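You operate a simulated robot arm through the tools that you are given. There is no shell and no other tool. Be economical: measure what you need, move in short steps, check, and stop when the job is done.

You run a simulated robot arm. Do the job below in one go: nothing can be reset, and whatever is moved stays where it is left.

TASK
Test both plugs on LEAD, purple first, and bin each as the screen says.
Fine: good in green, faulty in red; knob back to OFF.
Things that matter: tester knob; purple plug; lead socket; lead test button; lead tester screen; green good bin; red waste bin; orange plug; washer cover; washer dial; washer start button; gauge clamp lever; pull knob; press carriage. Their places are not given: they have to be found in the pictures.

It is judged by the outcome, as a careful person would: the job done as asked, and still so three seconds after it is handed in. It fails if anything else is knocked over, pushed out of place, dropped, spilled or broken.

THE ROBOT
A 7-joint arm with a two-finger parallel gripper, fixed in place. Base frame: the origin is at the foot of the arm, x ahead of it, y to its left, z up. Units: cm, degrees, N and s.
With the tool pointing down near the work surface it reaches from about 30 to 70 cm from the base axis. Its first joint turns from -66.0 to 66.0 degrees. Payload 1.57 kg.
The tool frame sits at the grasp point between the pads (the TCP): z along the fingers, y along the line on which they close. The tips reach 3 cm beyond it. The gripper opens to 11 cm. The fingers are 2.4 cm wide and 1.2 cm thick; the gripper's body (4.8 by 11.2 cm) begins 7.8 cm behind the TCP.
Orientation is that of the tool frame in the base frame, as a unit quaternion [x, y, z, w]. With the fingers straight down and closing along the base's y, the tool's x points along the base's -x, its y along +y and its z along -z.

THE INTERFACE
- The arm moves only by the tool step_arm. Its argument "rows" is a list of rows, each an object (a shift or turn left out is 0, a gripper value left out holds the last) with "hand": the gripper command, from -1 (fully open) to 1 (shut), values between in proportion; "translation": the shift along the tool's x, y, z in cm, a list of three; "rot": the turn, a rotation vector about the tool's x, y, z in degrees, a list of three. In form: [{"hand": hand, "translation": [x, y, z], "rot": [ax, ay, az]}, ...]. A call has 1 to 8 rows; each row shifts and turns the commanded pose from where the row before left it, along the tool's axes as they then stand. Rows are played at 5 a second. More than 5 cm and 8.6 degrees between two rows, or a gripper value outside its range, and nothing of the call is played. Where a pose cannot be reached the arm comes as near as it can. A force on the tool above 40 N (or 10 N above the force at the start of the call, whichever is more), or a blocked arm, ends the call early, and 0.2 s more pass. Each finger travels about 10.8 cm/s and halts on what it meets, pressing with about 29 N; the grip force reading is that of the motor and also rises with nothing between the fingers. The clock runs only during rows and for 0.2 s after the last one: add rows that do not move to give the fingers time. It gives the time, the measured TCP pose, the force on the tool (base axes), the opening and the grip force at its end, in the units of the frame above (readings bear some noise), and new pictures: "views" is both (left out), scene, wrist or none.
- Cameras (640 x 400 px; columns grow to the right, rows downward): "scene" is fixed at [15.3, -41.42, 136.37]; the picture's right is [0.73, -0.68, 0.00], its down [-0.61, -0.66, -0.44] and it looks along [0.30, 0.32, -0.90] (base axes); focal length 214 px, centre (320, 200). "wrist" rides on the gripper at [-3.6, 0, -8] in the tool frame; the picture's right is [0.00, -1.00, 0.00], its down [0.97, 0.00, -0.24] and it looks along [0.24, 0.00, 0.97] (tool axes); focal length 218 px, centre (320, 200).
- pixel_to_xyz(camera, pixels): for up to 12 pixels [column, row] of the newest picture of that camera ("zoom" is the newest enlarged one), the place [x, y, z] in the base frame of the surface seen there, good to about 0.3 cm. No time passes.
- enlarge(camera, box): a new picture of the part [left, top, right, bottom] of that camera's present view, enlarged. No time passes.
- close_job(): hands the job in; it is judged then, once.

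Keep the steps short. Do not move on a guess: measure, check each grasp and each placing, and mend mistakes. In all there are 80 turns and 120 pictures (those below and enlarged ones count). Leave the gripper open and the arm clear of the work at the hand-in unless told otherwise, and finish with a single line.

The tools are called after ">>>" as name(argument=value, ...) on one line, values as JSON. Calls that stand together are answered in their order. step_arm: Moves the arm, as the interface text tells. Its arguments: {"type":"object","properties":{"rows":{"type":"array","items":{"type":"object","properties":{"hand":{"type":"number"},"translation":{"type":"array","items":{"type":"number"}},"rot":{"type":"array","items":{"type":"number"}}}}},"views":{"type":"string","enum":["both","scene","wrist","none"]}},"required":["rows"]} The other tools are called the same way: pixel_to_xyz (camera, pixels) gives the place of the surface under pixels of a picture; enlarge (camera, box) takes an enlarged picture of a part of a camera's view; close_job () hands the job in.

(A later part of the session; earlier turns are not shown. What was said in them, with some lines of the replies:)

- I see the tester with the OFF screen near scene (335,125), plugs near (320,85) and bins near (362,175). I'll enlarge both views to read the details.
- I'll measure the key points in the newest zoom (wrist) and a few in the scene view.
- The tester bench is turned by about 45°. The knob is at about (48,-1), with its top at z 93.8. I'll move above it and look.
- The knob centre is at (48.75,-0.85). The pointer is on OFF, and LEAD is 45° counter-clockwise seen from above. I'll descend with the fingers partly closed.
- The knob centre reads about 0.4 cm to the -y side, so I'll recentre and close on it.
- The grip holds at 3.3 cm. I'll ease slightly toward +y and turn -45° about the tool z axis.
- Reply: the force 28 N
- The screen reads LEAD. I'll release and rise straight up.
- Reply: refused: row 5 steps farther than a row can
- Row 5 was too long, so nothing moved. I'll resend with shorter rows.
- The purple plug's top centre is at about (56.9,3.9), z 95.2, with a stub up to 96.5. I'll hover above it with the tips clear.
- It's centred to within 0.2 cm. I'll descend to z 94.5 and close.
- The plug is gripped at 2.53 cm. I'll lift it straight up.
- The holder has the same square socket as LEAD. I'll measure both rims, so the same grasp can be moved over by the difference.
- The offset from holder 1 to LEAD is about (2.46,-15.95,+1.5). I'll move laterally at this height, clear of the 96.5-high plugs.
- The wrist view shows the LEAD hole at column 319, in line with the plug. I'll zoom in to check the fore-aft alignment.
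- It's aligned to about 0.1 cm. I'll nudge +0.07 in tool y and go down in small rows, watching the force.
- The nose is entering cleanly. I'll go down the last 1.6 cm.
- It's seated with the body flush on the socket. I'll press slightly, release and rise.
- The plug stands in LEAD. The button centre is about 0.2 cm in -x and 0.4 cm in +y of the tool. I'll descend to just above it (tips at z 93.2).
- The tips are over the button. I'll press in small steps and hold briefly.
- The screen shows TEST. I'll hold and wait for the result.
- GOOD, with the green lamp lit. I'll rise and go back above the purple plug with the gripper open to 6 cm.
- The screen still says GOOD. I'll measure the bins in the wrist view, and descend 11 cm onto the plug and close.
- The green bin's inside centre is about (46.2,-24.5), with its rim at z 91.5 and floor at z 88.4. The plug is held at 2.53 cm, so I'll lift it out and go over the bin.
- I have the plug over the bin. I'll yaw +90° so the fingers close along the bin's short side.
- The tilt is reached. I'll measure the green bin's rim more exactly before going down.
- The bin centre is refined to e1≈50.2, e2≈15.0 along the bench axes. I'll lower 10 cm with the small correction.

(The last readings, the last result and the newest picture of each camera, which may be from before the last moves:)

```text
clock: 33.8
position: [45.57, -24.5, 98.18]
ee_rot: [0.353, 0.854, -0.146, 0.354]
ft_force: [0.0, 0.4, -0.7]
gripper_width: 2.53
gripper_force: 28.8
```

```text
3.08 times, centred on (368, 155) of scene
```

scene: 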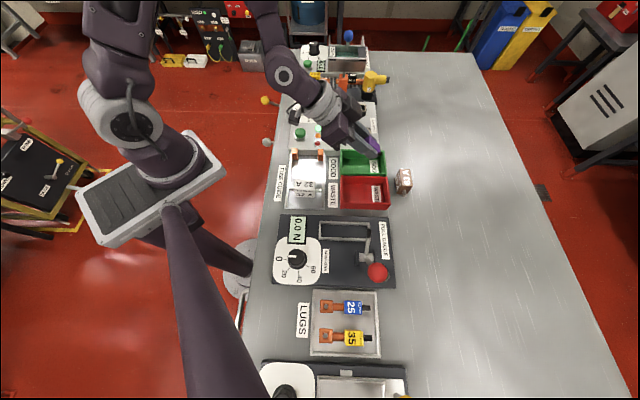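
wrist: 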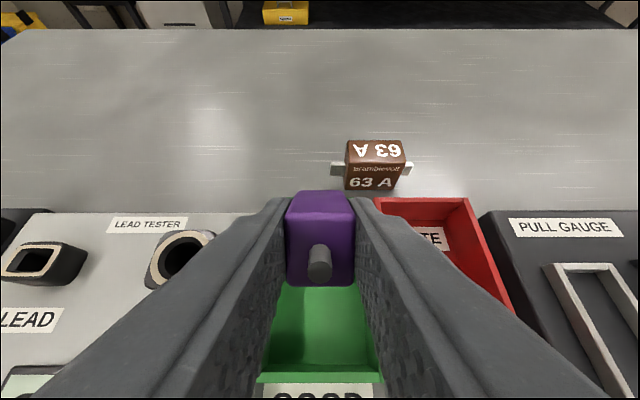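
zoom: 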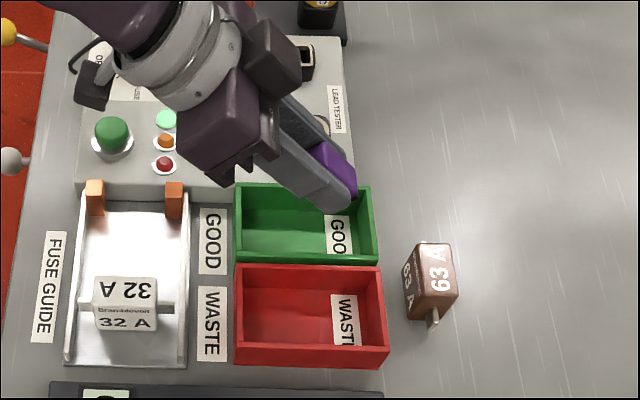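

It's centred over the green bin (the bin wall spans columns 258–382). I'll go down 4.2 cm and open slightly to release.

>>> step_arm(rows=[{"translation": [1.41, 0, 1.41]}, {"translation": [0.85, 0, 0.85]}, {"translation": [0.71, 0, 0.71]}, {}], views="wrist")

>>> enlarge(camera="scene", box=[320, 110, 416, 200])

```text
clock: 34.8
position: [45.65, -24.72, 93.95]
ee_rot: [0.353, 0.853, -0.147, 0.354]
ft_force: [0.0, 0.2, -1.2]
gripper_width: 2.54
gripper_force: 28.4
```

wrist: 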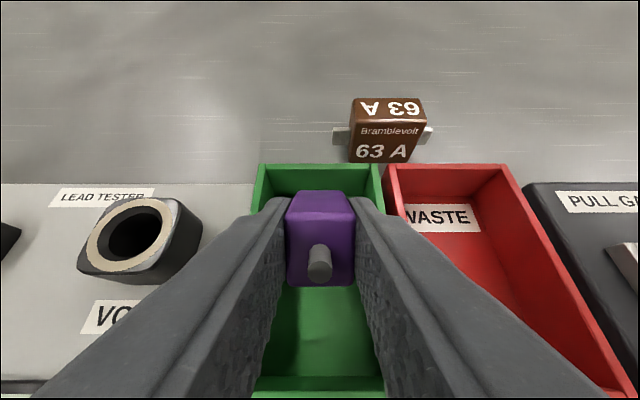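

```text
4.44 times, centred on (368, 155) of scene
```

zoom: 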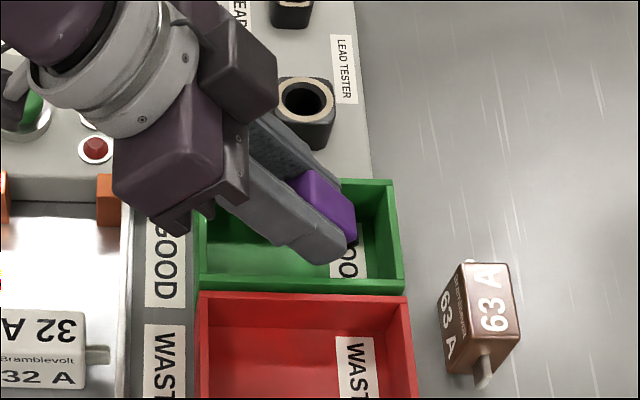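

There's clearance all round. I'll lower 0.5 cm more, open to about 3.8 cm, and wait.

>>> step_arm(rows=[{"translation": [0.35, 0, 0.35]}, {}, {"hand": 0.31}, {}, {}], views="wrist")

>>> enlarge(camera="scene", box=[320, 110, 416, 200])

```text
clock: 36.0
position: [45.66, -24.56, 93.42]
ee_rot: [0.354, 0.854, -0.146, 0.353]
ft_force: [-1.8, 0.7, 0.7]
gripper_width: 3.81
gripper_force: 0.1
```

wrist: 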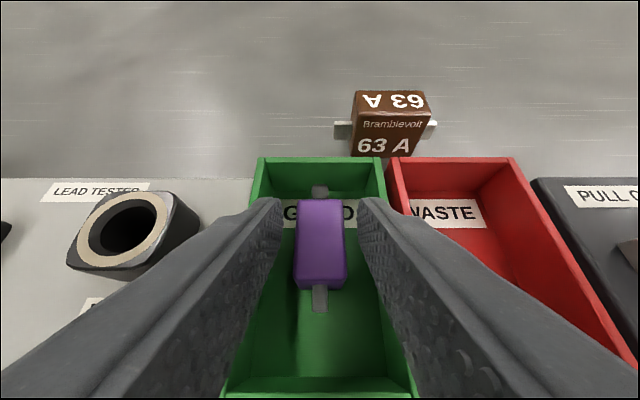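

```text
4.44 times, centred on (368, 155) of scene
```

zoom: 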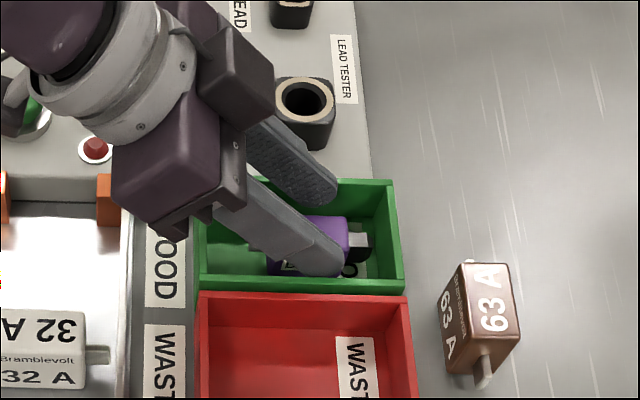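

Purple lies flat in the green bin. I'll raise straight up, then undo the tilt and yaw.

>>> step_arm(rows=[{"translation": [-1.41, 0, -1.41]}, {"translation": [-2.83, 0, -2.83]}, {"translation": [-2.83, 0, -2.83]}, {"translation": [-2.83, 0, -2.83]}, {"rot": [0, 8.5, 0]}, {"rot": [0, 8.5, 0]}, {"rot": [0, 8.5, 0]}, {"rot": [0, 8.5, 0]}], views="none")

>>> step_arm(rows=[{"rot": [0, 8.5, 0]}, {"rot": [0, 2.5, 0]}, {"rot": [0, 0, -8.5]}, {"rot": [0, 0, -8.5]}, {"rot": [0, 0, -8.5]}, {"rot": [0, 0, -8.5]}, {"rot": [0, 0, -8.5]}, {"rot": [0, 0, -8.5]}], views="none")

>>> step_arm(rows=[{"rot": [0, 0, -8.5]}, {"rot": [0, 0, -8.5]}, {"rot": [0, 0, -8.5]}, {"rot": [0, 0, -8.5]}, {"hand": -0.1, "rot": [0, 0, -5]}, {}], views="both")

```text
clock: 37.8
position: [45.69, -24.62, 107.57]
ee_rot: [0.381, 0.92, -0.036, 0.089]
ft_force: [0.3, 0.2, 0.1]
gripper_width: 3.78
gripper_force: 0.1
```

```text
clock: 39.6
position: [45.59, -24.54, 107.36]
ee_rot: [-0.053, 0.999, -0.001, 0.0]
ft_force: [0.4, -1.2, -0.5]
gripper_width: 3.78
gripper_force: 0.1
```

```text
clock: 41.0
position: [45.52, -24.59, 107.27]
ee_rot: [-0.384, 0.923, 0.0, -0.001]
ft_force: [0.3, 0.2, 0.2]
gripper_width: 6.05
gripper_force: 0.1
```

scene: 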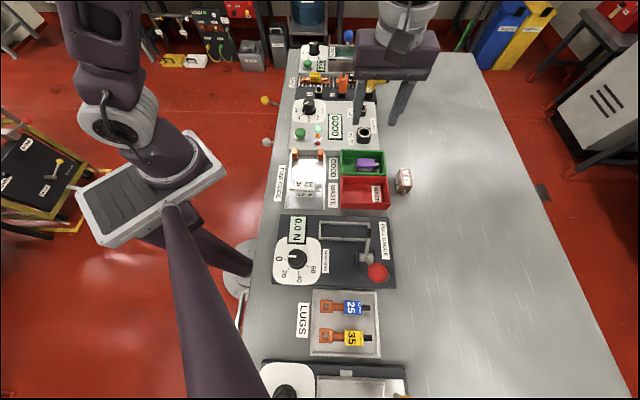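
wrist: 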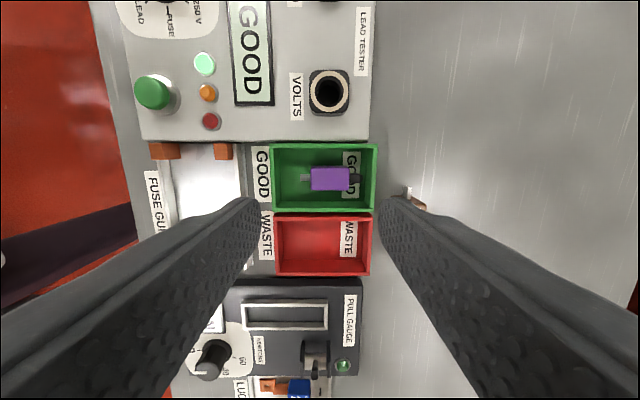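

Next is the orange plug, estimated at (61.9,-1.3). I'll move above it with a narrower opening (4.2 cm), because the DC plug is close.

>>> step_arm(rows=[{"hand": 0.24, "translation": [-4.66, 0.82, 0]}, {"translation": [-4.66, 0.82, 0]}, {"translation": [-4.66, 0.82, 0]}, {"translation": [-4.66, 0.82, 0]}, {"translation": [-4.66, 0.82, 0]}, {"translation": [-4.66, 0.82, 0]}, {"translation": [0, 0, 3]}, {"translation": [0, 0, 3]}], views="wrist")

>>> enlarge(camera="scene", box=[296, 60, 408, 130])

```text
clock: 42.8
position: [61.95, -1.09, 101.55]
ee_rot: [-0.383, 0.924, 0.0, 0.001]
ft_force: [-0.1, -0.4, 0.3]
gripper_width: 4.18
gripper_force: 0.0
```

wrist: 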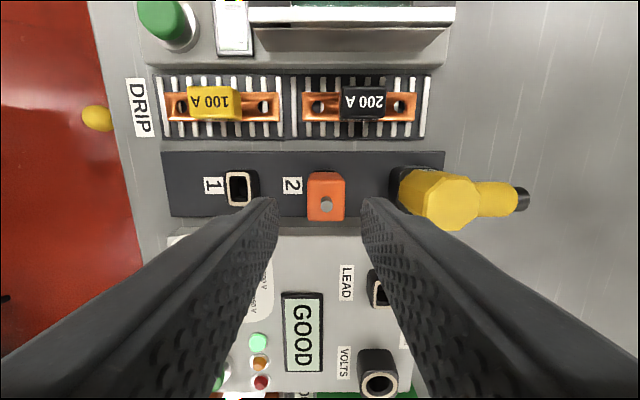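

```text
5.71 times, centred on (352, 95) of scene
```

zoom: 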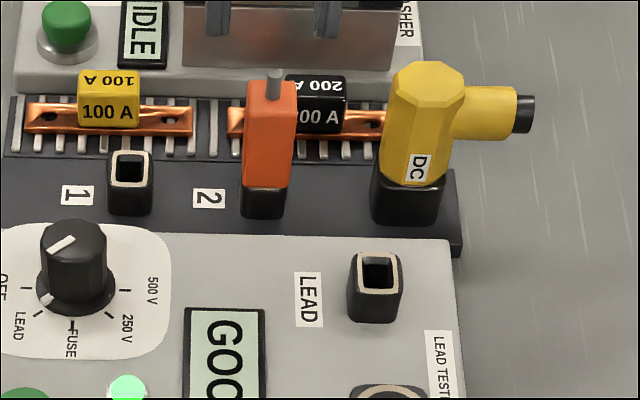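

Orange's top centre is at pixel (326,201), about 0.4 cm to the right. I'll shift tool y by -0.4, then descend 6.8 cm and close.

>>> step_arm(rows=[{"translation": [0, -0.4, 1]}, {"translation": [0, 0, 2]}, {"translation": [0, 0, 2]}, {"translation": [0, 0, 1.8]}, {}], views="wrist")

>>> enlarge(camera="scene", box=[296, 60, 408, 130])

```text
clock: 44.0
position: [62.16, -1.69, 94.61]
ee_rot: [-0.382, 0.924, 0.0, 0.0]
ft_force: [0.7, -0.1, -0.1]
gripper_width: 4.16
gripper_force: 0.1
```

wrist: 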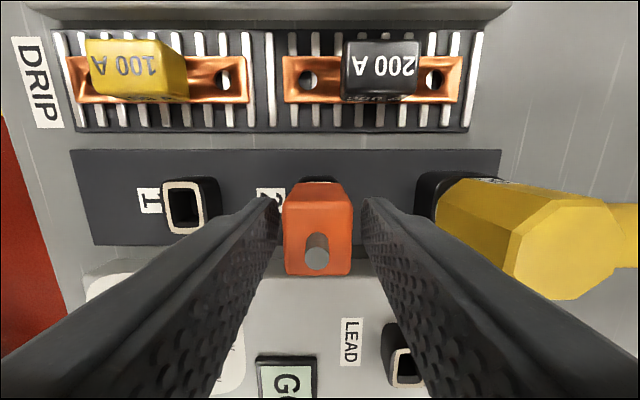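

```text
5.71 times, centred on (352, 95) of scene
```

zoom: 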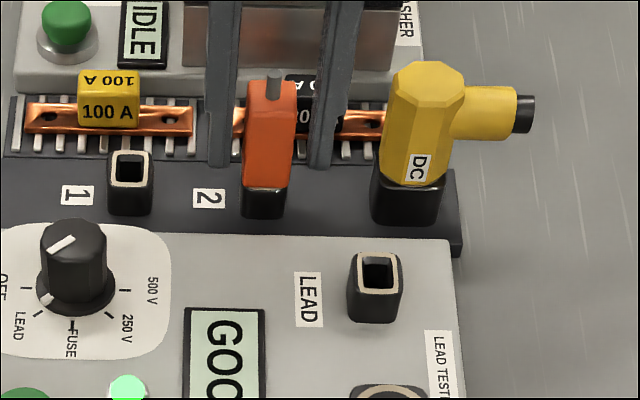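

The plug is centred with only about 0.1 cm offset. I'll close, then lift.

>>> step_arm(rows=[{"translation": [0, 0.12, 0]}, {"hand": 1}, {}, {}], views="none")

>>> step_arm(rows=[{"translation": [0, 0, -1]}, {"translation": [0, 0, -2]}, {"translation": [0, 0, -3]}, {"translation": [0, 0, -4]}, {}], views="both")

>>> enlarge(camera="scene", box=[296, 60, 408, 130])

```text
clock: 45.0
position: [62.12, -1.59, 94.62]
ee_rot: [-0.383, 0.924, 0.0, 0.0]
ft_force: [1.0, -1.1, -0.9]
gripper_width: 2.56
gripper_force: 28.7
```

```text
clock: 46.2
position: [62.02, -1.66, 104.47]
ee_rot: [-0.382, 0.924, 0.0, 0.0]
ft_force: [-0.1, 0.4, 0.1]
gripper_width: 2.52
gripper_force: 29.1
```

scene: 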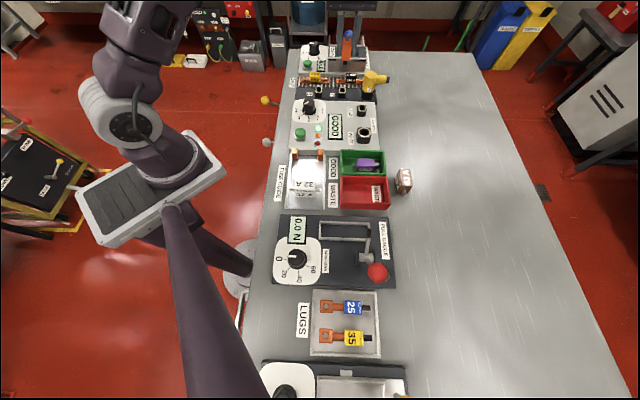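
wrist: 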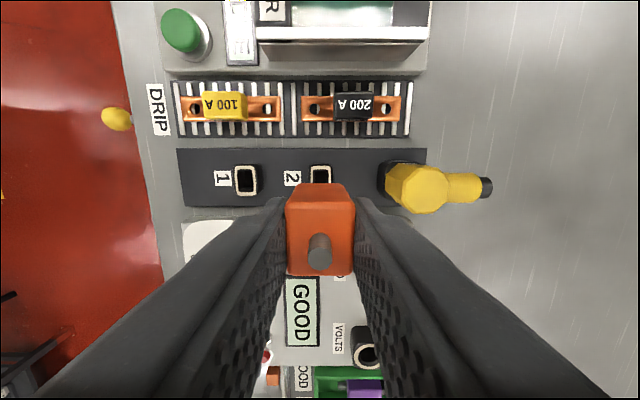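

```text
5.71 times, centred on (352, 95) of scene
```

zoom: 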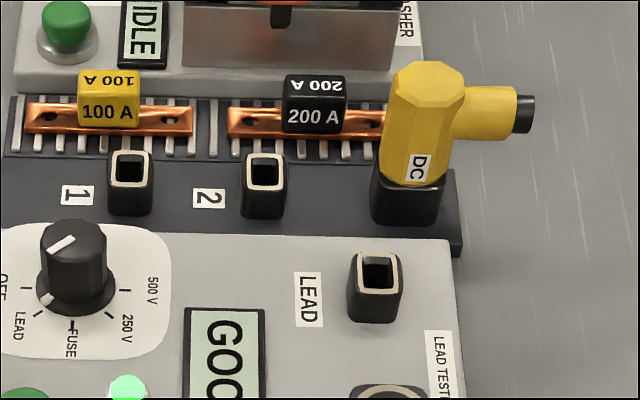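

Orange is held at 2.52 cm. The move to LEAD is about +9.4 in tool x and -5.44 in tool y. I'll do it at this height, then come down 3 cm and check.

>>> step_arm(rows=[{"translation": [3.13, -1.81, 0]}, {"translation": [3.13, -1.81, 0]}, {"translation": [3.14, -1.82, 0]}, {}, {"translation": [0, 0, 3]}, {}], views="wrist")

>>> enlarge(camera="wrist", box=[280, 155, 360, 205])

>>> enlarge(camera="scene", box=[308, 70, 404, 130])

```text
clock: 47.6
position: [59.66, -12.04, 101.15]
ee_rot: [-0.382, 0.924, 0.0, 0.0]
ft_force: [0.3, -0.8, 0.0]
gripper_width: 2.53
gripper_force: 29.1
```

wrist: 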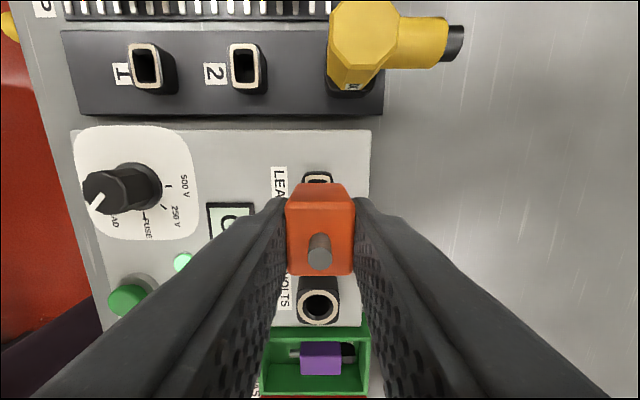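

```text
8.00 times, centred on (320, 180) of wrist
```

zoom: 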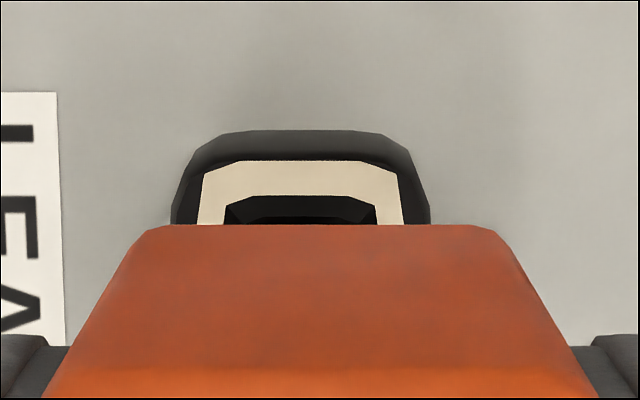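

```text
6.67 times, centred on (356, 100) of scene
```

zoom: 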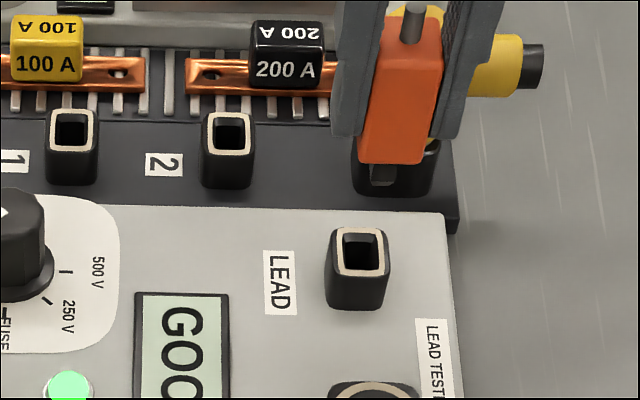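

Compared with the purple approach, the hole sits slightly toward +x and +y. I'll correct by (+0.22,+0.15) and descend 3.4 cm, then check.

>>> step_arm(rows=[{"translation": [0.22, 0.15, 0]}, {"translation": [0, 0, 1]}, {"translation": [0, 0, 1]}, {"translation": [0, 0, 0.8]}, {"translation": [0, 0, 0.6]}, {}], views="wrist")

>>> enlarge(camera="scene", box=[332, 80, 396, 120])

>>> enlarge(camera="wrist", box=[280, 155, 360, 205])

```text
clock: 49.0
position: [59.2, -12.25, 98.06]
ee_rot: [-0.382, 0.924, 0.001, 0.0]
ft_force: [-0.5, 0.1, -0.8]
gripper_width: 2.53
gripper_force: 29.0
```

wrist: 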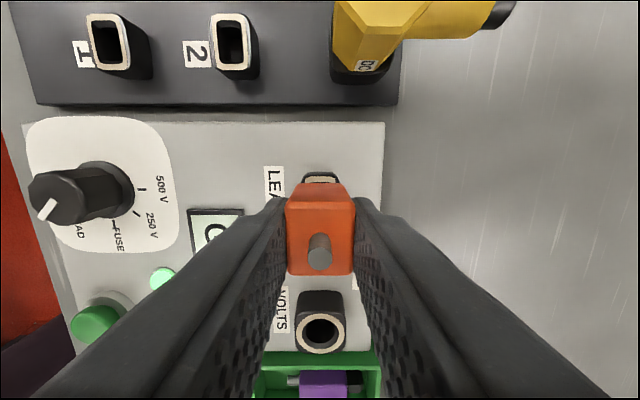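

```text
10.00 times, centred on (364, 100) of scene
```

zoom: 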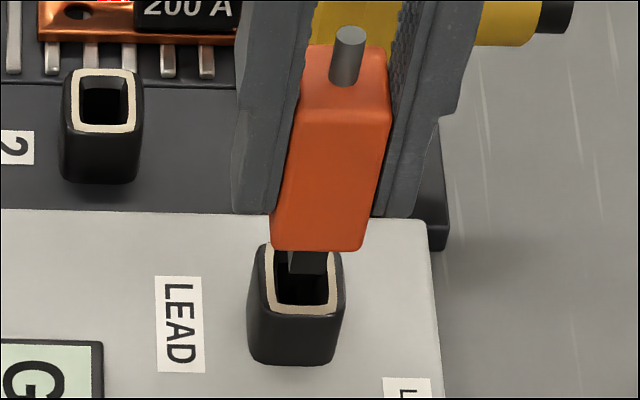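

```text
8.00 times, centred on (320, 180) of wrist
```

zoom: 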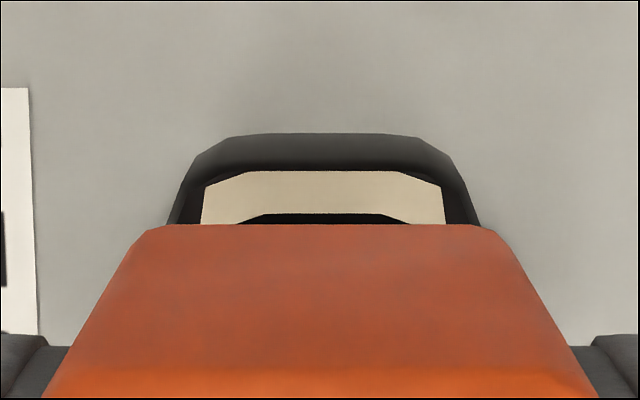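

The nose is centred over the hole (rim centre at column 322 in the zoom). I'll lower in small rows.

>>> step_arm(rows=[{"translation": [0, 0, 0.4]}, {"translation": [0, 0, 0.4]}, {"translation": [0, 0, 0.4]}, {}], views="wrist")

>>> enlarge(camera="scene", box=[332, 80, 396, 120])

```text
clock: 50.0
position: [59.12, -12.24, 96.78]
ee_rot: [-0.383, 0.924, 0.0, 0.0]
ft_force: [0.0, 0.0, -0.4]
gripper_width: 2.56
gripper_force: 29.5
```

wrist: 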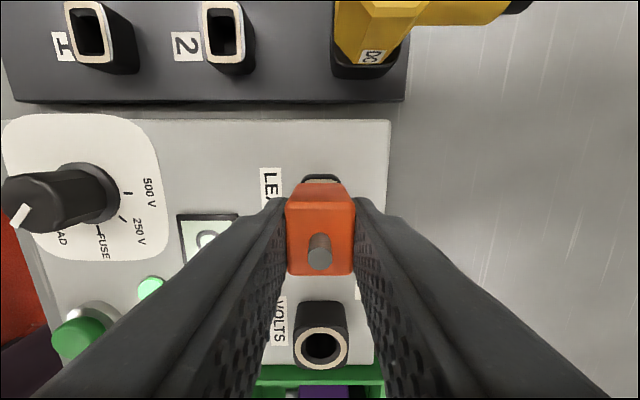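

```text
10.00 times, centred on (364, 100) of scene
```

zoom: 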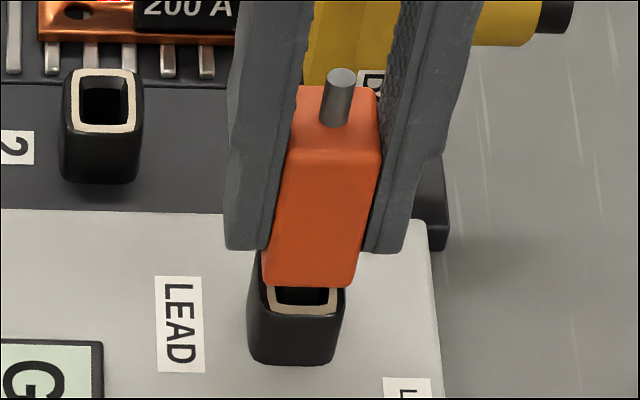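

It's entering with no force. About 1 cm remains to seat it.

>>> step_arm(rows=[{"translation": [0, 0, 0.3]}, {"translation": [0, 0, 0.3]}, {"translation": [0, 0, 0.3]}, {}], views="none")

>>> enlarge(camera="scene", box=[332, 80, 396, 120])

```text
clock: 51.0
position: [59.25, -12.13, 96.11]
ee_rot: [-0.382, 0.924, 0.0, 0.0]
ft_force: [-2.6, 0.8, 1.0]
gripper_width: 2.51
gripper_force: 29.2
```

```text
10.00 times, centred on (364, 100) of scene
```

zoom: 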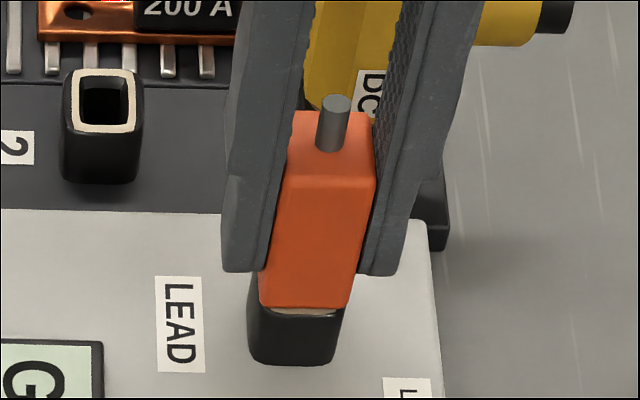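

A sliver of rim still shows. I'll press 0.3 cm more, then check.

>>> step_arm(rows=[{"translation": [0, 0, 0.15]}, {"translation": [0, 0, 0.15]}, {}], views="none")

>>> enlarge(camera="scene", box=[332, 80, 396, 120])

```text
clock: 51.8
position: [59.27, -12.08, 95.87]
ee_rot: [-0.383, 0.924, -0.001, 0.001]
ft_force: [-0.1, 2.7, 22.8]
gripper_width: 2.55
gripper_force: 29.1
```

```text
10.00 times, centred on (364, 100) of scene
```

zoom: 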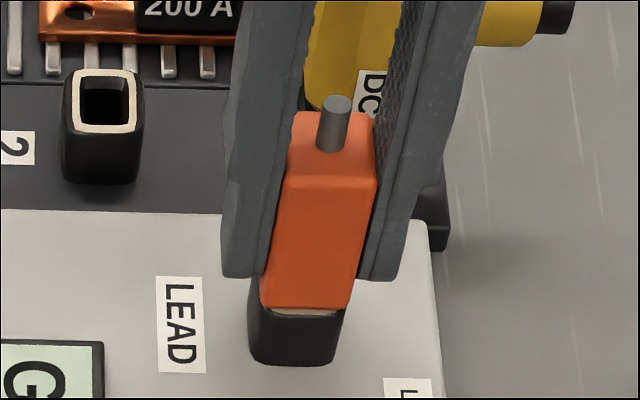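

It's fully seated, with 22.8 N of resistance and no further travel. I'll relax, release, rise, and go above the test button with the fingers closed.

>>> step_arm(rows=[{"translation": [0, 0, -0.2]}, {"hand": 0.1}, {}, {}, {"translation": [0, 0, -3]}, {"translation": [0, 0, -4]}, {"translation": [0, 0, -4]}, {}], views="none")

>>> step_arm(rows=[{"hand": 1, "translation": [2.36, 4.29, 0]}, {"translation": [2.36, 4.29, 0]}, {"translation": [2.36, 4.29, 0]}, {"translation": [2.35, 4.28, 0]}, {"translation": [0, 0, 4]}, {"translation": [0, 0, 4]}, {}], views="wrist")

>>> enlarge(camera="scene", box=[280, 80, 392, 150])

```text
clock: 53.6
position: [59.33, -12.2, 106.77]
ee_rot: [-0.383, 0.924, 0.0, 0.0]
ft_force: [0.4, 0.1, -0.3]
gripper_width: 4.92
gripper_force: 0.0
```

```text
clock: 55.2
position: [40.37, -6.66, 98.95]
ee_rot: [-0.383, 0.924, 0.0, 0.0]
ft_force: [-1.0, -0.7, -0.6]
gripper_width: 0.0
gripper_force: 20.6
```

wrist: 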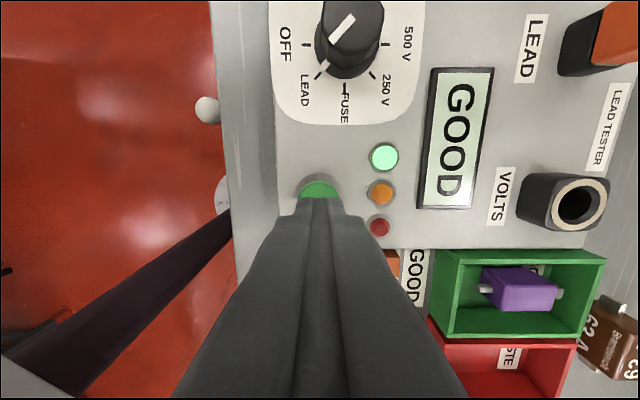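

```text
5.71 times, centred on (336, 115) of scene
```

zoom: 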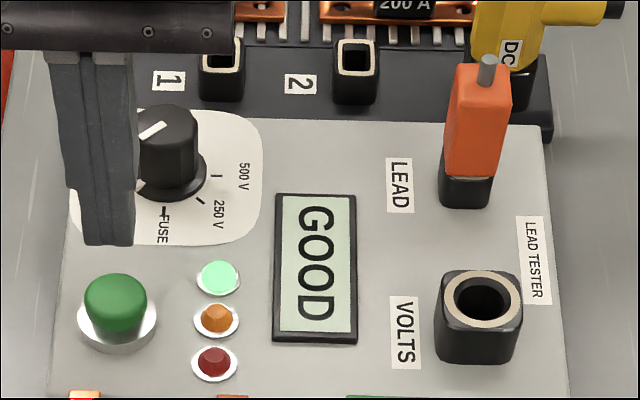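

The old GOOD is still showing from the last test. I'll press the button down to TCP z ≈95.0 and watch for a fresh TEST.

>>> step_arm(rows=[{"translation": [0, 0, 2]}, {"translation": [0, 0, 0.9]}, {"translation": [0, 0, 0.5]}, {"translation": [0, 0, 0.4]}, {"translation": [0, 0, 0.2]}, {}], views="none")

>>> enlarge(camera="scene", box=[280, 80, 392, 150])

>>> step_arm(rows=[{}, {}, {}, {}, {}, {}, {}, {}], views="none")

>>> enlarge(camera="scene", box=[280, 80, 392, 150])

```text
clock: 56.6
position: [40.38, -6.61, 94.83]
ee_rot: [-0.383, 0.924, 0.0, 0.0]
ft_force: [1.5, 1.9, 3.0]
gripper_width: 0.0
gripper_force: 21.4
```

```text
5.71 times, centred on (336, 115) of scene
```

zoom: 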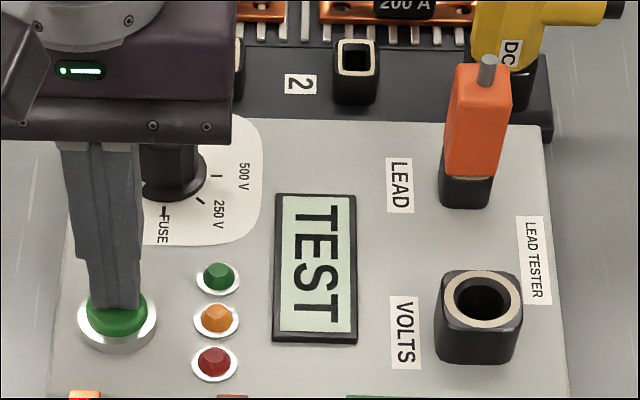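

```text
clock: 58.4
position: [40.31, -6.64, 94.69]
ee_rot: [-0.382, 0.924, -0.001, 0.001]
ft_force: [0.3, -0.5, 3.7]
gripper_width: 0.01
gripper_force: 21.0
```

```text
5.71 times, centred on (336, 115) of scene
```

zoom: 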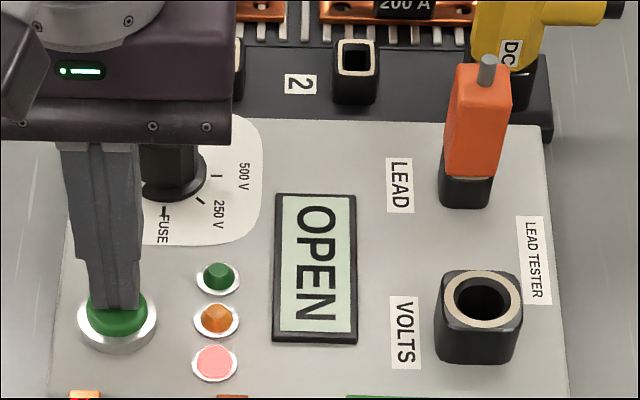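

OPEN, with the red lamp lit: orange is faulty. It sits at the same pixels as purple did, so it's seated. I'll go back up and above the orange plug.

>>> step_arm(rows=[{"translation": [0, 0, -4]}, {"translation": [0, 0, -4]}, {"translation": [0, 0, -4]}, {"hand": 0.1, "translation": [-2.36, -4.29, 0]}, {"translation": [-2.36, -4.29, 0]}, {"translation": [-2.36, -4.29, 0]}, {"translation": [-2.35, -4.28, 0]}, {}], views="none")

>>> step_arm(rows=[{"translation": [0, 0, 4]}, {"translation": [0, 0, 4]}, {"translation": [0, 0, 2]}, {"translation": [0, 0, 0.9]}, {}], views="wrist")

>>> enlarge(camera="scene", box=[280, 80, 400, 155])

```text
clock: 60.2
position: [58.82, -12.17, 107.32]
ee_rot: [-0.383, 0.924, 0.0, -0.001]
ft_force: [-0.1, -0.4, 0.2]
gripper_width: 4.94
gripper_force: 0.1
```

```text
clock: 61.4
position: [59.14, -12.08, 96.3]
ee_rot: [-0.383, 0.924, 0.0, 0.0]
ft_force: [-0.2, 0.5, 0.0]
gripper_width: 4.95
gripper_force: 0.0
```

wrist: 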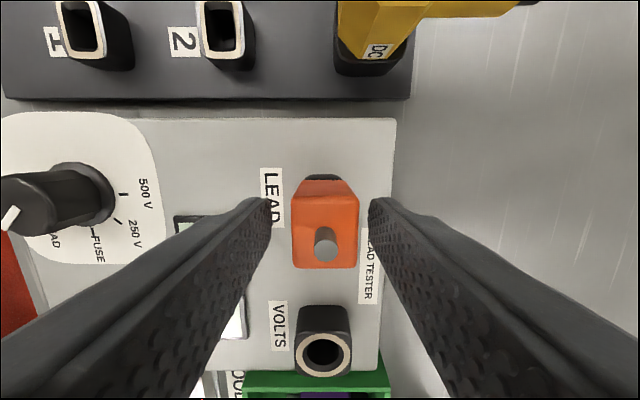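

```text
5.33 times, centred on (340, 118) of scene
```

zoom: 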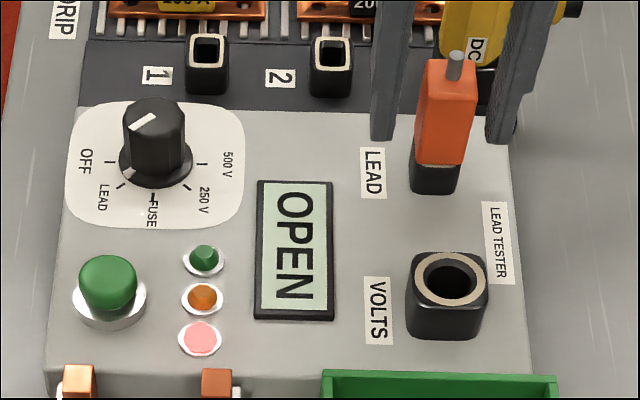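

Orange is about 0.2 cm to the right, so I'll shift, lower 0.2 and close, then lift.

>>> step_arm(rows=[{"translation": [0, -0.2, 0.2]}, {"hand": 1}, {}, {}, {"translation": [0, 0, -1]}, {"translation": [0, 0, -3]}, {"translation": [0, 0, -4]}, {"translation": [0, 0, -4]}], views="none")

>>> step_arm(rows=[{"translation": [4.4, 0.13, 0]}, {"translation": [4.4, 0.13, 0]}, {"translation": [4.4, 0.13, 0]}, {"translation": [4.4, 0.13, 0]}, {"translation": [4.4, 0.13, 0]}, {"translation": [4.4, 0.13, 0]}, {}], views="both")

```text
clock: 63.2
position: [59.49, -12.25, 107.99]
ee_rot: [-0.383, 0.924, 0.0, 0.0]
ft_force: [0.6, 0.0, -1.2]
gripper_width: 2.53
gripper_force: 28.8
```

```text
clock: 64.8
position: [40.19, -30.17, 107.49]
ee_rot: [-0.382, 0.924, 0.0, 0.0]
ft_force: [-0.7, -0.6, -1.0]
gripper_width: 2.51
gripper_force: 29.3
```

scene: 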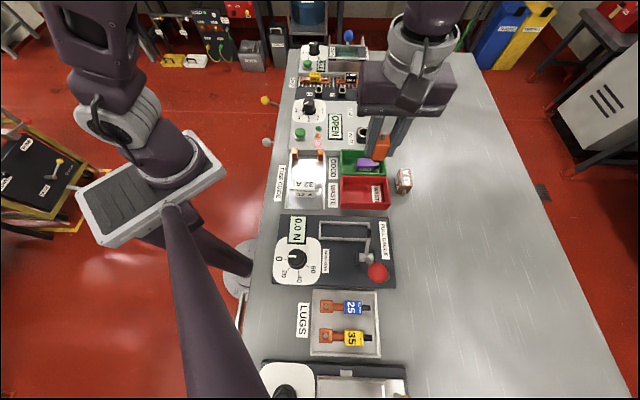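
wrist: 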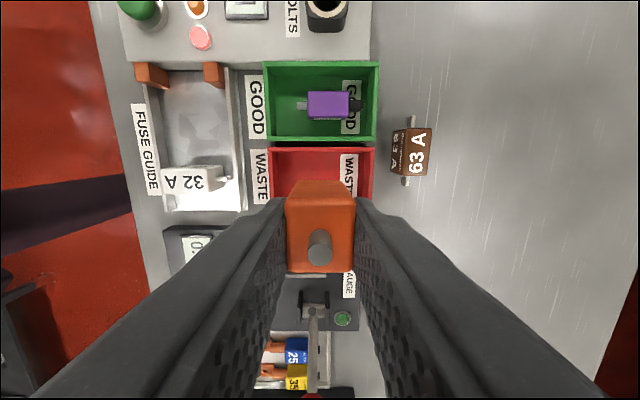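

Over the red bin. I'll yaw +90°, tilt 45°, and measure the gauge parts and the bin rim from the scene view.

>>> step_arm(rows=[{"rot": [0, 0, 8.5]}, {"rot": [0, 0, 8.5]}, {"rot": [0, 0, 8.5]}, {"rot": [0, 0, 8.5]}, {"rot": [0, 0, 8.5]}, {"rot": [0, 0, 8.5]}, {"rot": [0, 0, 8.5]}, {"rot": [0, 0, 8.5]}], views="none")

>>> step_arm(rows=[{"rot": [0, 0, 7.5]}, {"rot": [0, 0, 7.5]}, {"rot": [0, 0, 7]}, {"rot": [0, -8, 0]}, {"rot": [0, -8, 0]}, {"rot": [0, -8, 0]}, {"rot": [0, -8, 0]}, {"rot": [0, -8, 0]}], views="none")

>>> step_arm(rows=[{"rot": [0, -5, 0]}, {}, {}], views="both")

>>> enlarge(camera="scene", box=[300, 130, 428, 210])

>>> pixel_to_xyz(camera="scene", pixels=[[365, 178], [365, 208], [342, 193], [389, 193], [364, 256], [376, 270], [345, 222], [370, 238]])

```text
clock: 66.6
position: [40.07, -30.35, 107.85]
ee_rot: [0.202, 0.979, 0.001, 0.0]
ft_force: [0.5, 0.1, -0.7]
gripper_width: 2.52
gripper_force: 28.0
```

```text
clock: 68.4
position: [39.93, -30.31, 107.75]
ee_rot: [0.359, 0.868, -0.13, 0.316]
ft_force: [-0.8, -0.1, -1.3]
gripper_width: 2.55
gripper_force: 28.9
```

```text
clock: 69.2
position: [40.18, -30.3, 107.76]
ee_rot: [0.354, 0.854, -0.146, 0.353]
ft_force: [-1.2, -0.6, -0.1]
gripper_width: 2.54
gripper_force: 29.0
```

scene: 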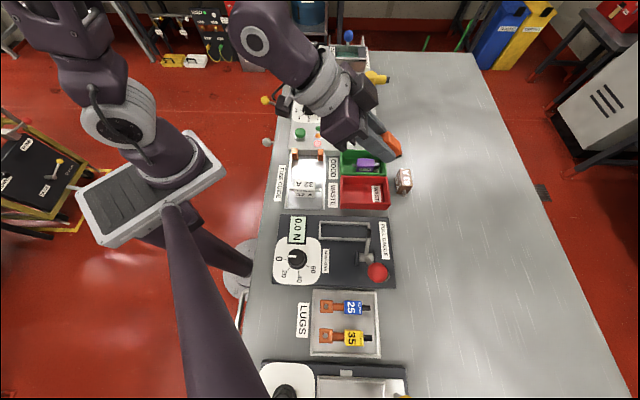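
wrist: 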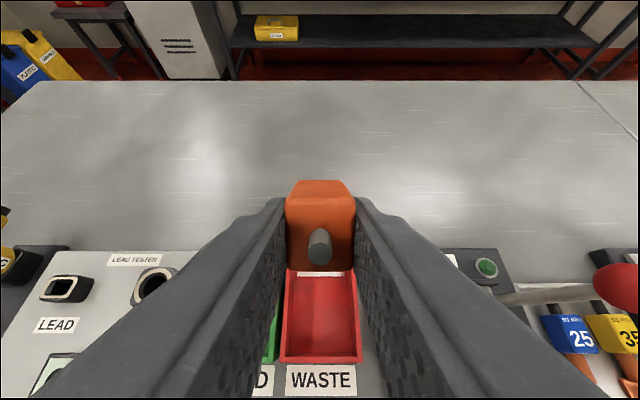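

```text
5.00 times, centred on (364, 170) of scene
```

zoom: 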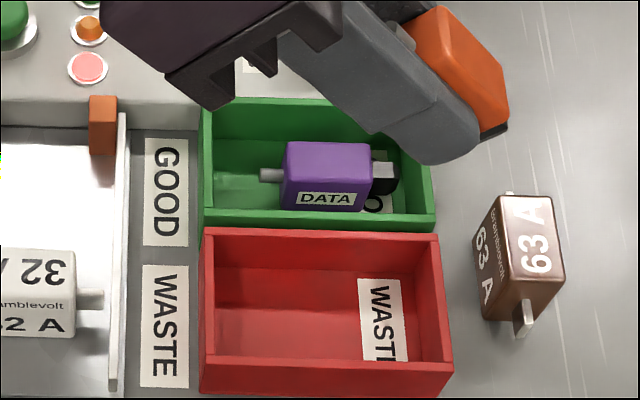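

```text
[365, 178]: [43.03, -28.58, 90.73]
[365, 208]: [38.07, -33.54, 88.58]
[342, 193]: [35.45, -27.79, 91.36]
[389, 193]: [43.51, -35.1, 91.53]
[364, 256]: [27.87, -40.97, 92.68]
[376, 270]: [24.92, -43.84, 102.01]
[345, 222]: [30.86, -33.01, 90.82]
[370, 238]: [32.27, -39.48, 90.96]
```

The bin is centred in the wrist view (wall columns 281–360), and the gauge lever is far away. I'll lower 13.7 cm in stages.

>>> step_arm(rows=[{"translation": [2.83, 0, 2.83]}, {"translation": [2.83, 0, 2.83]}, {"translation": [2.12, 0, 2.12]}, {"translation": [1.0, 0, 1.0]}, {"translation": [0.9, 0, 0.9]}, {}], views="wrist")

>>> enlarge(camera="scene", box=[300, 130, 428, 210])

```text
clock: 70.6
position: [40.08, -30.24, 94.06]
ee_rot: [0.353, 0.854, -0.146, 0.353]
ft_force: [-0.6, -0.1, -0.6]
gripper_width: 2.5
gripper_force: 29.1
```

wrist: 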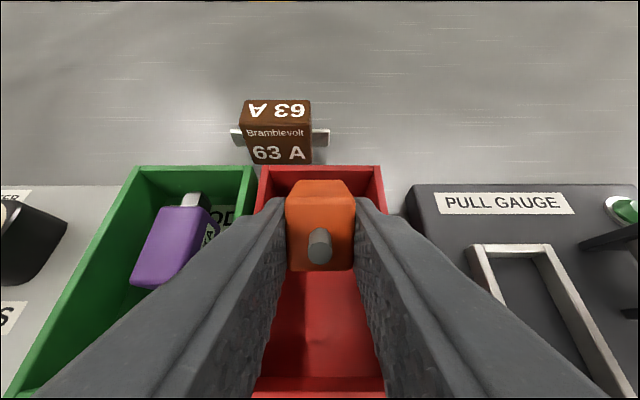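

```text
5.00 times, centred on (364, 170) of scene
```

zoom: 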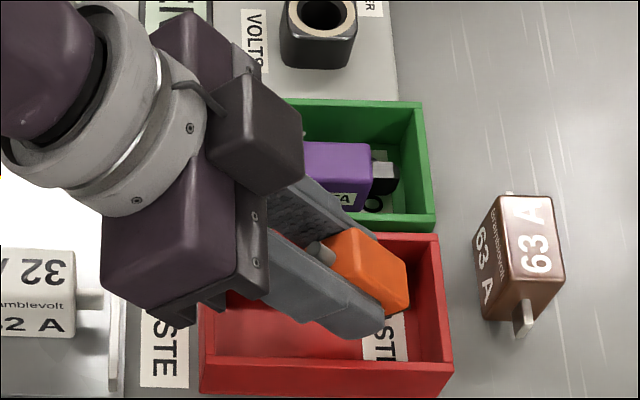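

It's centred in the red bin. I'll lower 0.5 cm and release.

>>> step_arm(rows=[{"translation": [0.35, 0, 0.35]}, {}, {"hand": 0.31}, {}, {}], views="wrist")

```text
clock: 71.8
position: [39.98, -30.32, 93.67]
ee_rot: [0.353, 0.854, -0.146, 0.353]
ft_force: [0.6, -0.1, 0.3]
gripper_width: 3.81
gripper_force: 0.0
```

wrist: 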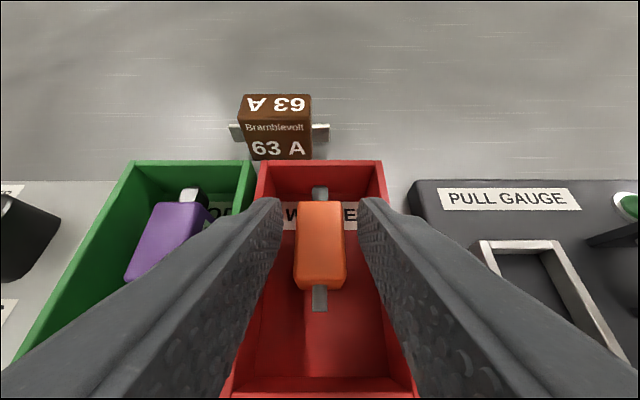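

Orange lies in the red bin. I'll rise, undo the tilt, and yaw -45° so the fingers close along base y for the knob.

>>> step_arm(rows=[{"translation": [-1.41, 0, -1.41]}, {"translation": [-2.83, 0, -2.83]}, {"translation": [-2.83, 0, -2.83]}, {"translation": [-2.83, 0, -2.83]}, {"rot": [0, 8.5, 0]}, {"rot": [0, 8.5, 0]}, {"rot": [0, 8.5, 0]}, {"rot": [0, 8.5, 0]}], views="none")

>>> step_arm(rows=[{"rot": [0, 8.5, 0]}, {"rot": [0, 2.5, 0]}, {"rot": [0, 0, -7.5]}, {"rot": [0, 0, -7.5]}, {"rot": [0, 0, -7.5]}, {"rot": [0, 0, -7.5]}, {"rot": [0, 0, -7.5]}, {"hand": -0.1, "rot": [0, 0, -7.5]}], views="both")

```text
clock: 73.6
position: [40.22, -30.33, 107.63]
ee_rot: [0.381, 0.92, -0.037, 0.089]
ft_force: [0.4, 0.4, -0.4]
gripper_width: 3.79
gripper_force: 0.1
```

```text
clock: 75.4
position: [40.12, -30.35, 107.55]
ee_rot: [-0.001, 1.0, 0.0, 0.0]
ft_force: [0.0, -0.1, 0.0]
gripper_width: 6.06
gripper_force: 0.0
```

scene: 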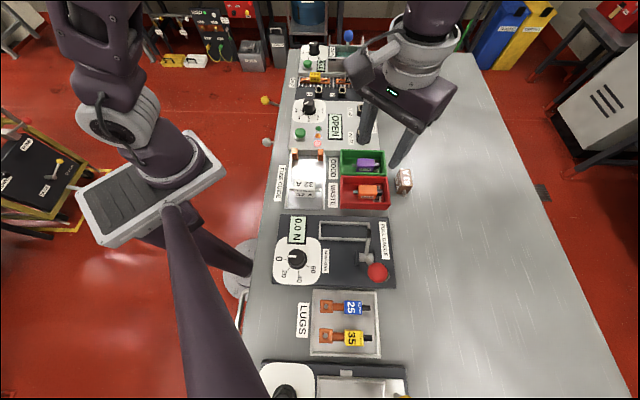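
wrist: 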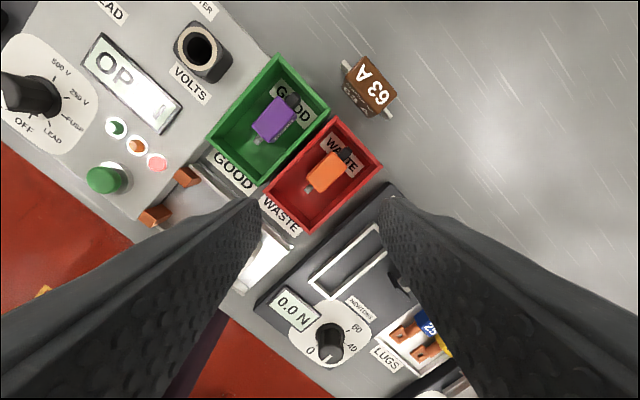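

Both plugs are binned. I'll go above the knob at (48.65,-0.85).

>>> step_arm(rows=[{"translation": [-1.22, 4.22, 0]}, {"translation": [-1.22, 4.22, 0]}, {"translation": [-1.22, 4.22, 0]}, {"translation": [-1.22, 4.22, 0]}, {"translation": [-1.22, 4.22, 0]}, {"translation": [-1.22, 4.22, 0]}, {"translation": [-1.22, 4.2, 0]}, {}], views="none")

>>> step_arm(rows=[{"translation": [0, 0, 4]}, {"translation": [0, 0, 4]}, {"translation": [0, 0, 2]}, {"translation": [0, 0, 2.5]}, {}], views="wrist")

```text
clock: 77.2
position: [48.87, -0.75, 107.67]
ee_rot: [0.0, 1.0, 0.0, 0.0]
ft_force: [0.0, 0.0, -1.1]
gripper_width: 6.04
gripper_force: 0.1
```

```text
clock: 78.4
position: [48.58, -0.69, 95.06]
ee_rot: [0.0, 1.0, 0.0, 0.0]
ft_force: [0.3, 0.5, -0.1]
gripper_width: 6.05
gripper_force: 0.0
```

wrist: 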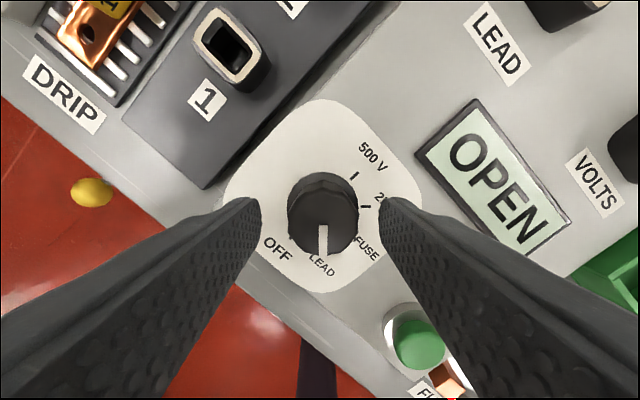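

The knob is centred between the fingers, with the pointer on LEAD. I'll lower 0.7, close, and then turn +45° back to OFF.

>>> step_arm(rows=[{"translation": [0, -0.1, 0.7]}, {}, {"hand": 1}, {}, {}], views="none")

>>> step_arm(rows=[{"rot": [0, 0, 7.5]}, {"rot": [0, 0, 7.5]}, {"rot": [0, 0, 7.5]}, {"rot": [0, 0, 7.5]}, {"rot": [0, 0, 7.5]}, {"rot": [0, 0, 7.5]}, {}], views="both")

>>> enlarge(camera="scene", box=[280, 80, 400, 155])

```text
clock: 79.6
position: [48.51, -0.82, 94.36]
ee_rot: [0.0, 1.0, 0.0, 0.0]
ft_force: [-0.9, 10.4, -3.0]
gripper_width: 3.35
gripper_force: 41.2
```

```text
clock: 81.2
position: [48.67, -0.84, 94.46]
ee_rot: [0.384, 0.924, 0.001, -0.001]
ft_force: [7.3, 17.1, -25.3]
gripper_width: 3.38
gripper_force: 41.5
```

scene: 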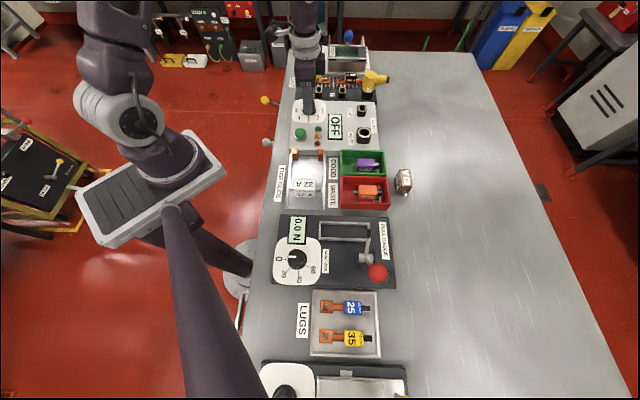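
wrist: 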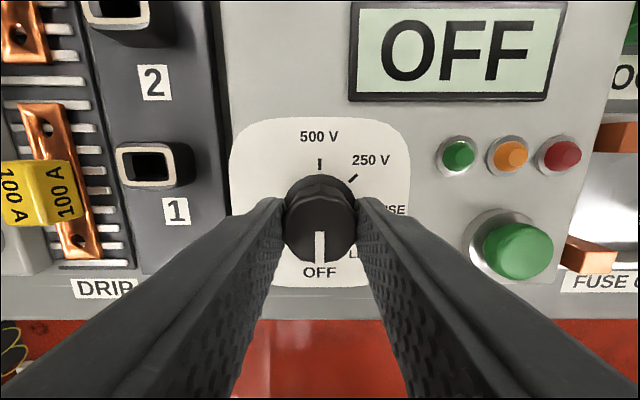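

```text
5.33 times, centred on (340, 118) of scene
```

zoom: 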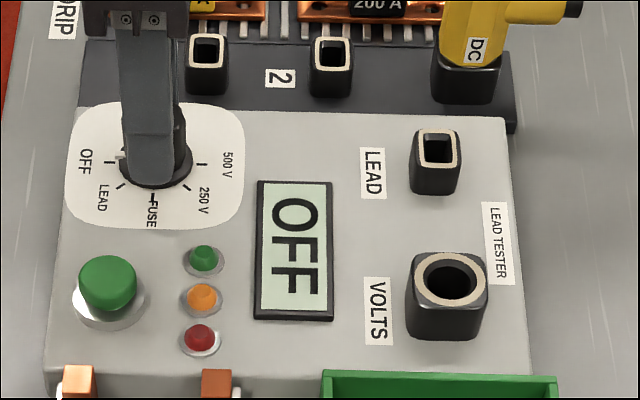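

The pointer and the screen both read OFF. I'll release, rise well clear, open fully and check.

>>> step_arm(rows=[{"hand": 0}, {}, {"translation": [0, 0, -3]}, {"translation": [0, 0, -4]}, {"translation": [0, 0, -4]}, {"hand": -1, "translation": [0, 0, -4]}, {"translation": [0, 0, -4]}, {}], views="both")

>>> enlarge(camera="scene", box=[270, 80, 430, 220])

```text
clock: 83.0
position: [48.7, -0.98, 113.48]
ee_rot: [0.382, 0.924, -0.001, -0.001]
ft_force: [-0.7, 1.0, -0.6]
gripper_width: 10.98
gripper_force: 0.0
```

scene: 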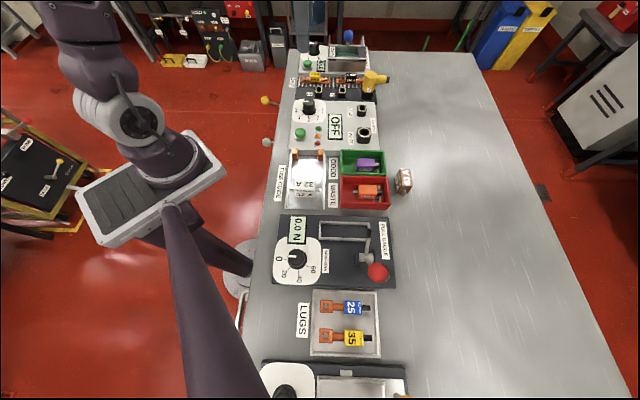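
wrist: 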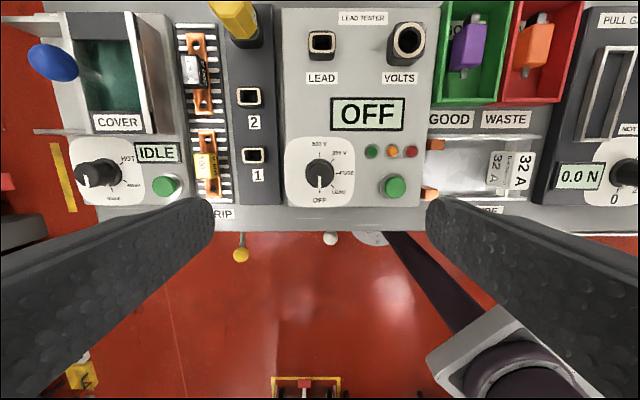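

```text
2.86 times, centred on (350, 150) of scene
```

zoom: 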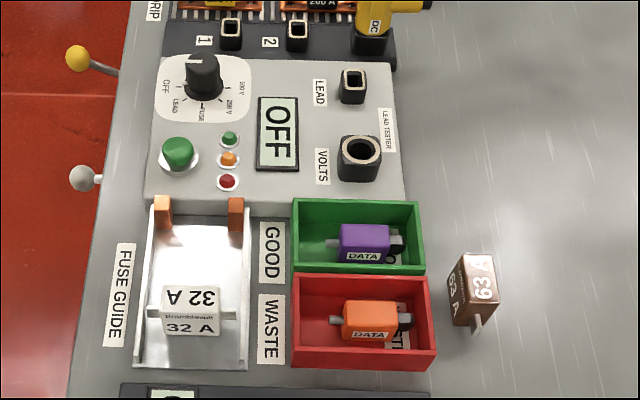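

Purple is in green, orange is in red, the knob is at OFF, and the arm is clear with the gripper open. I'm handing the job in.

>>> close_job()

```text
The job is handed in.
```

Both plugs were tested on LEAD, purple first: purple read GOOD and is in the green bin, orange read OPEN (red lamp, so faulty) and is in the red bin, and the knob is back at OFF.
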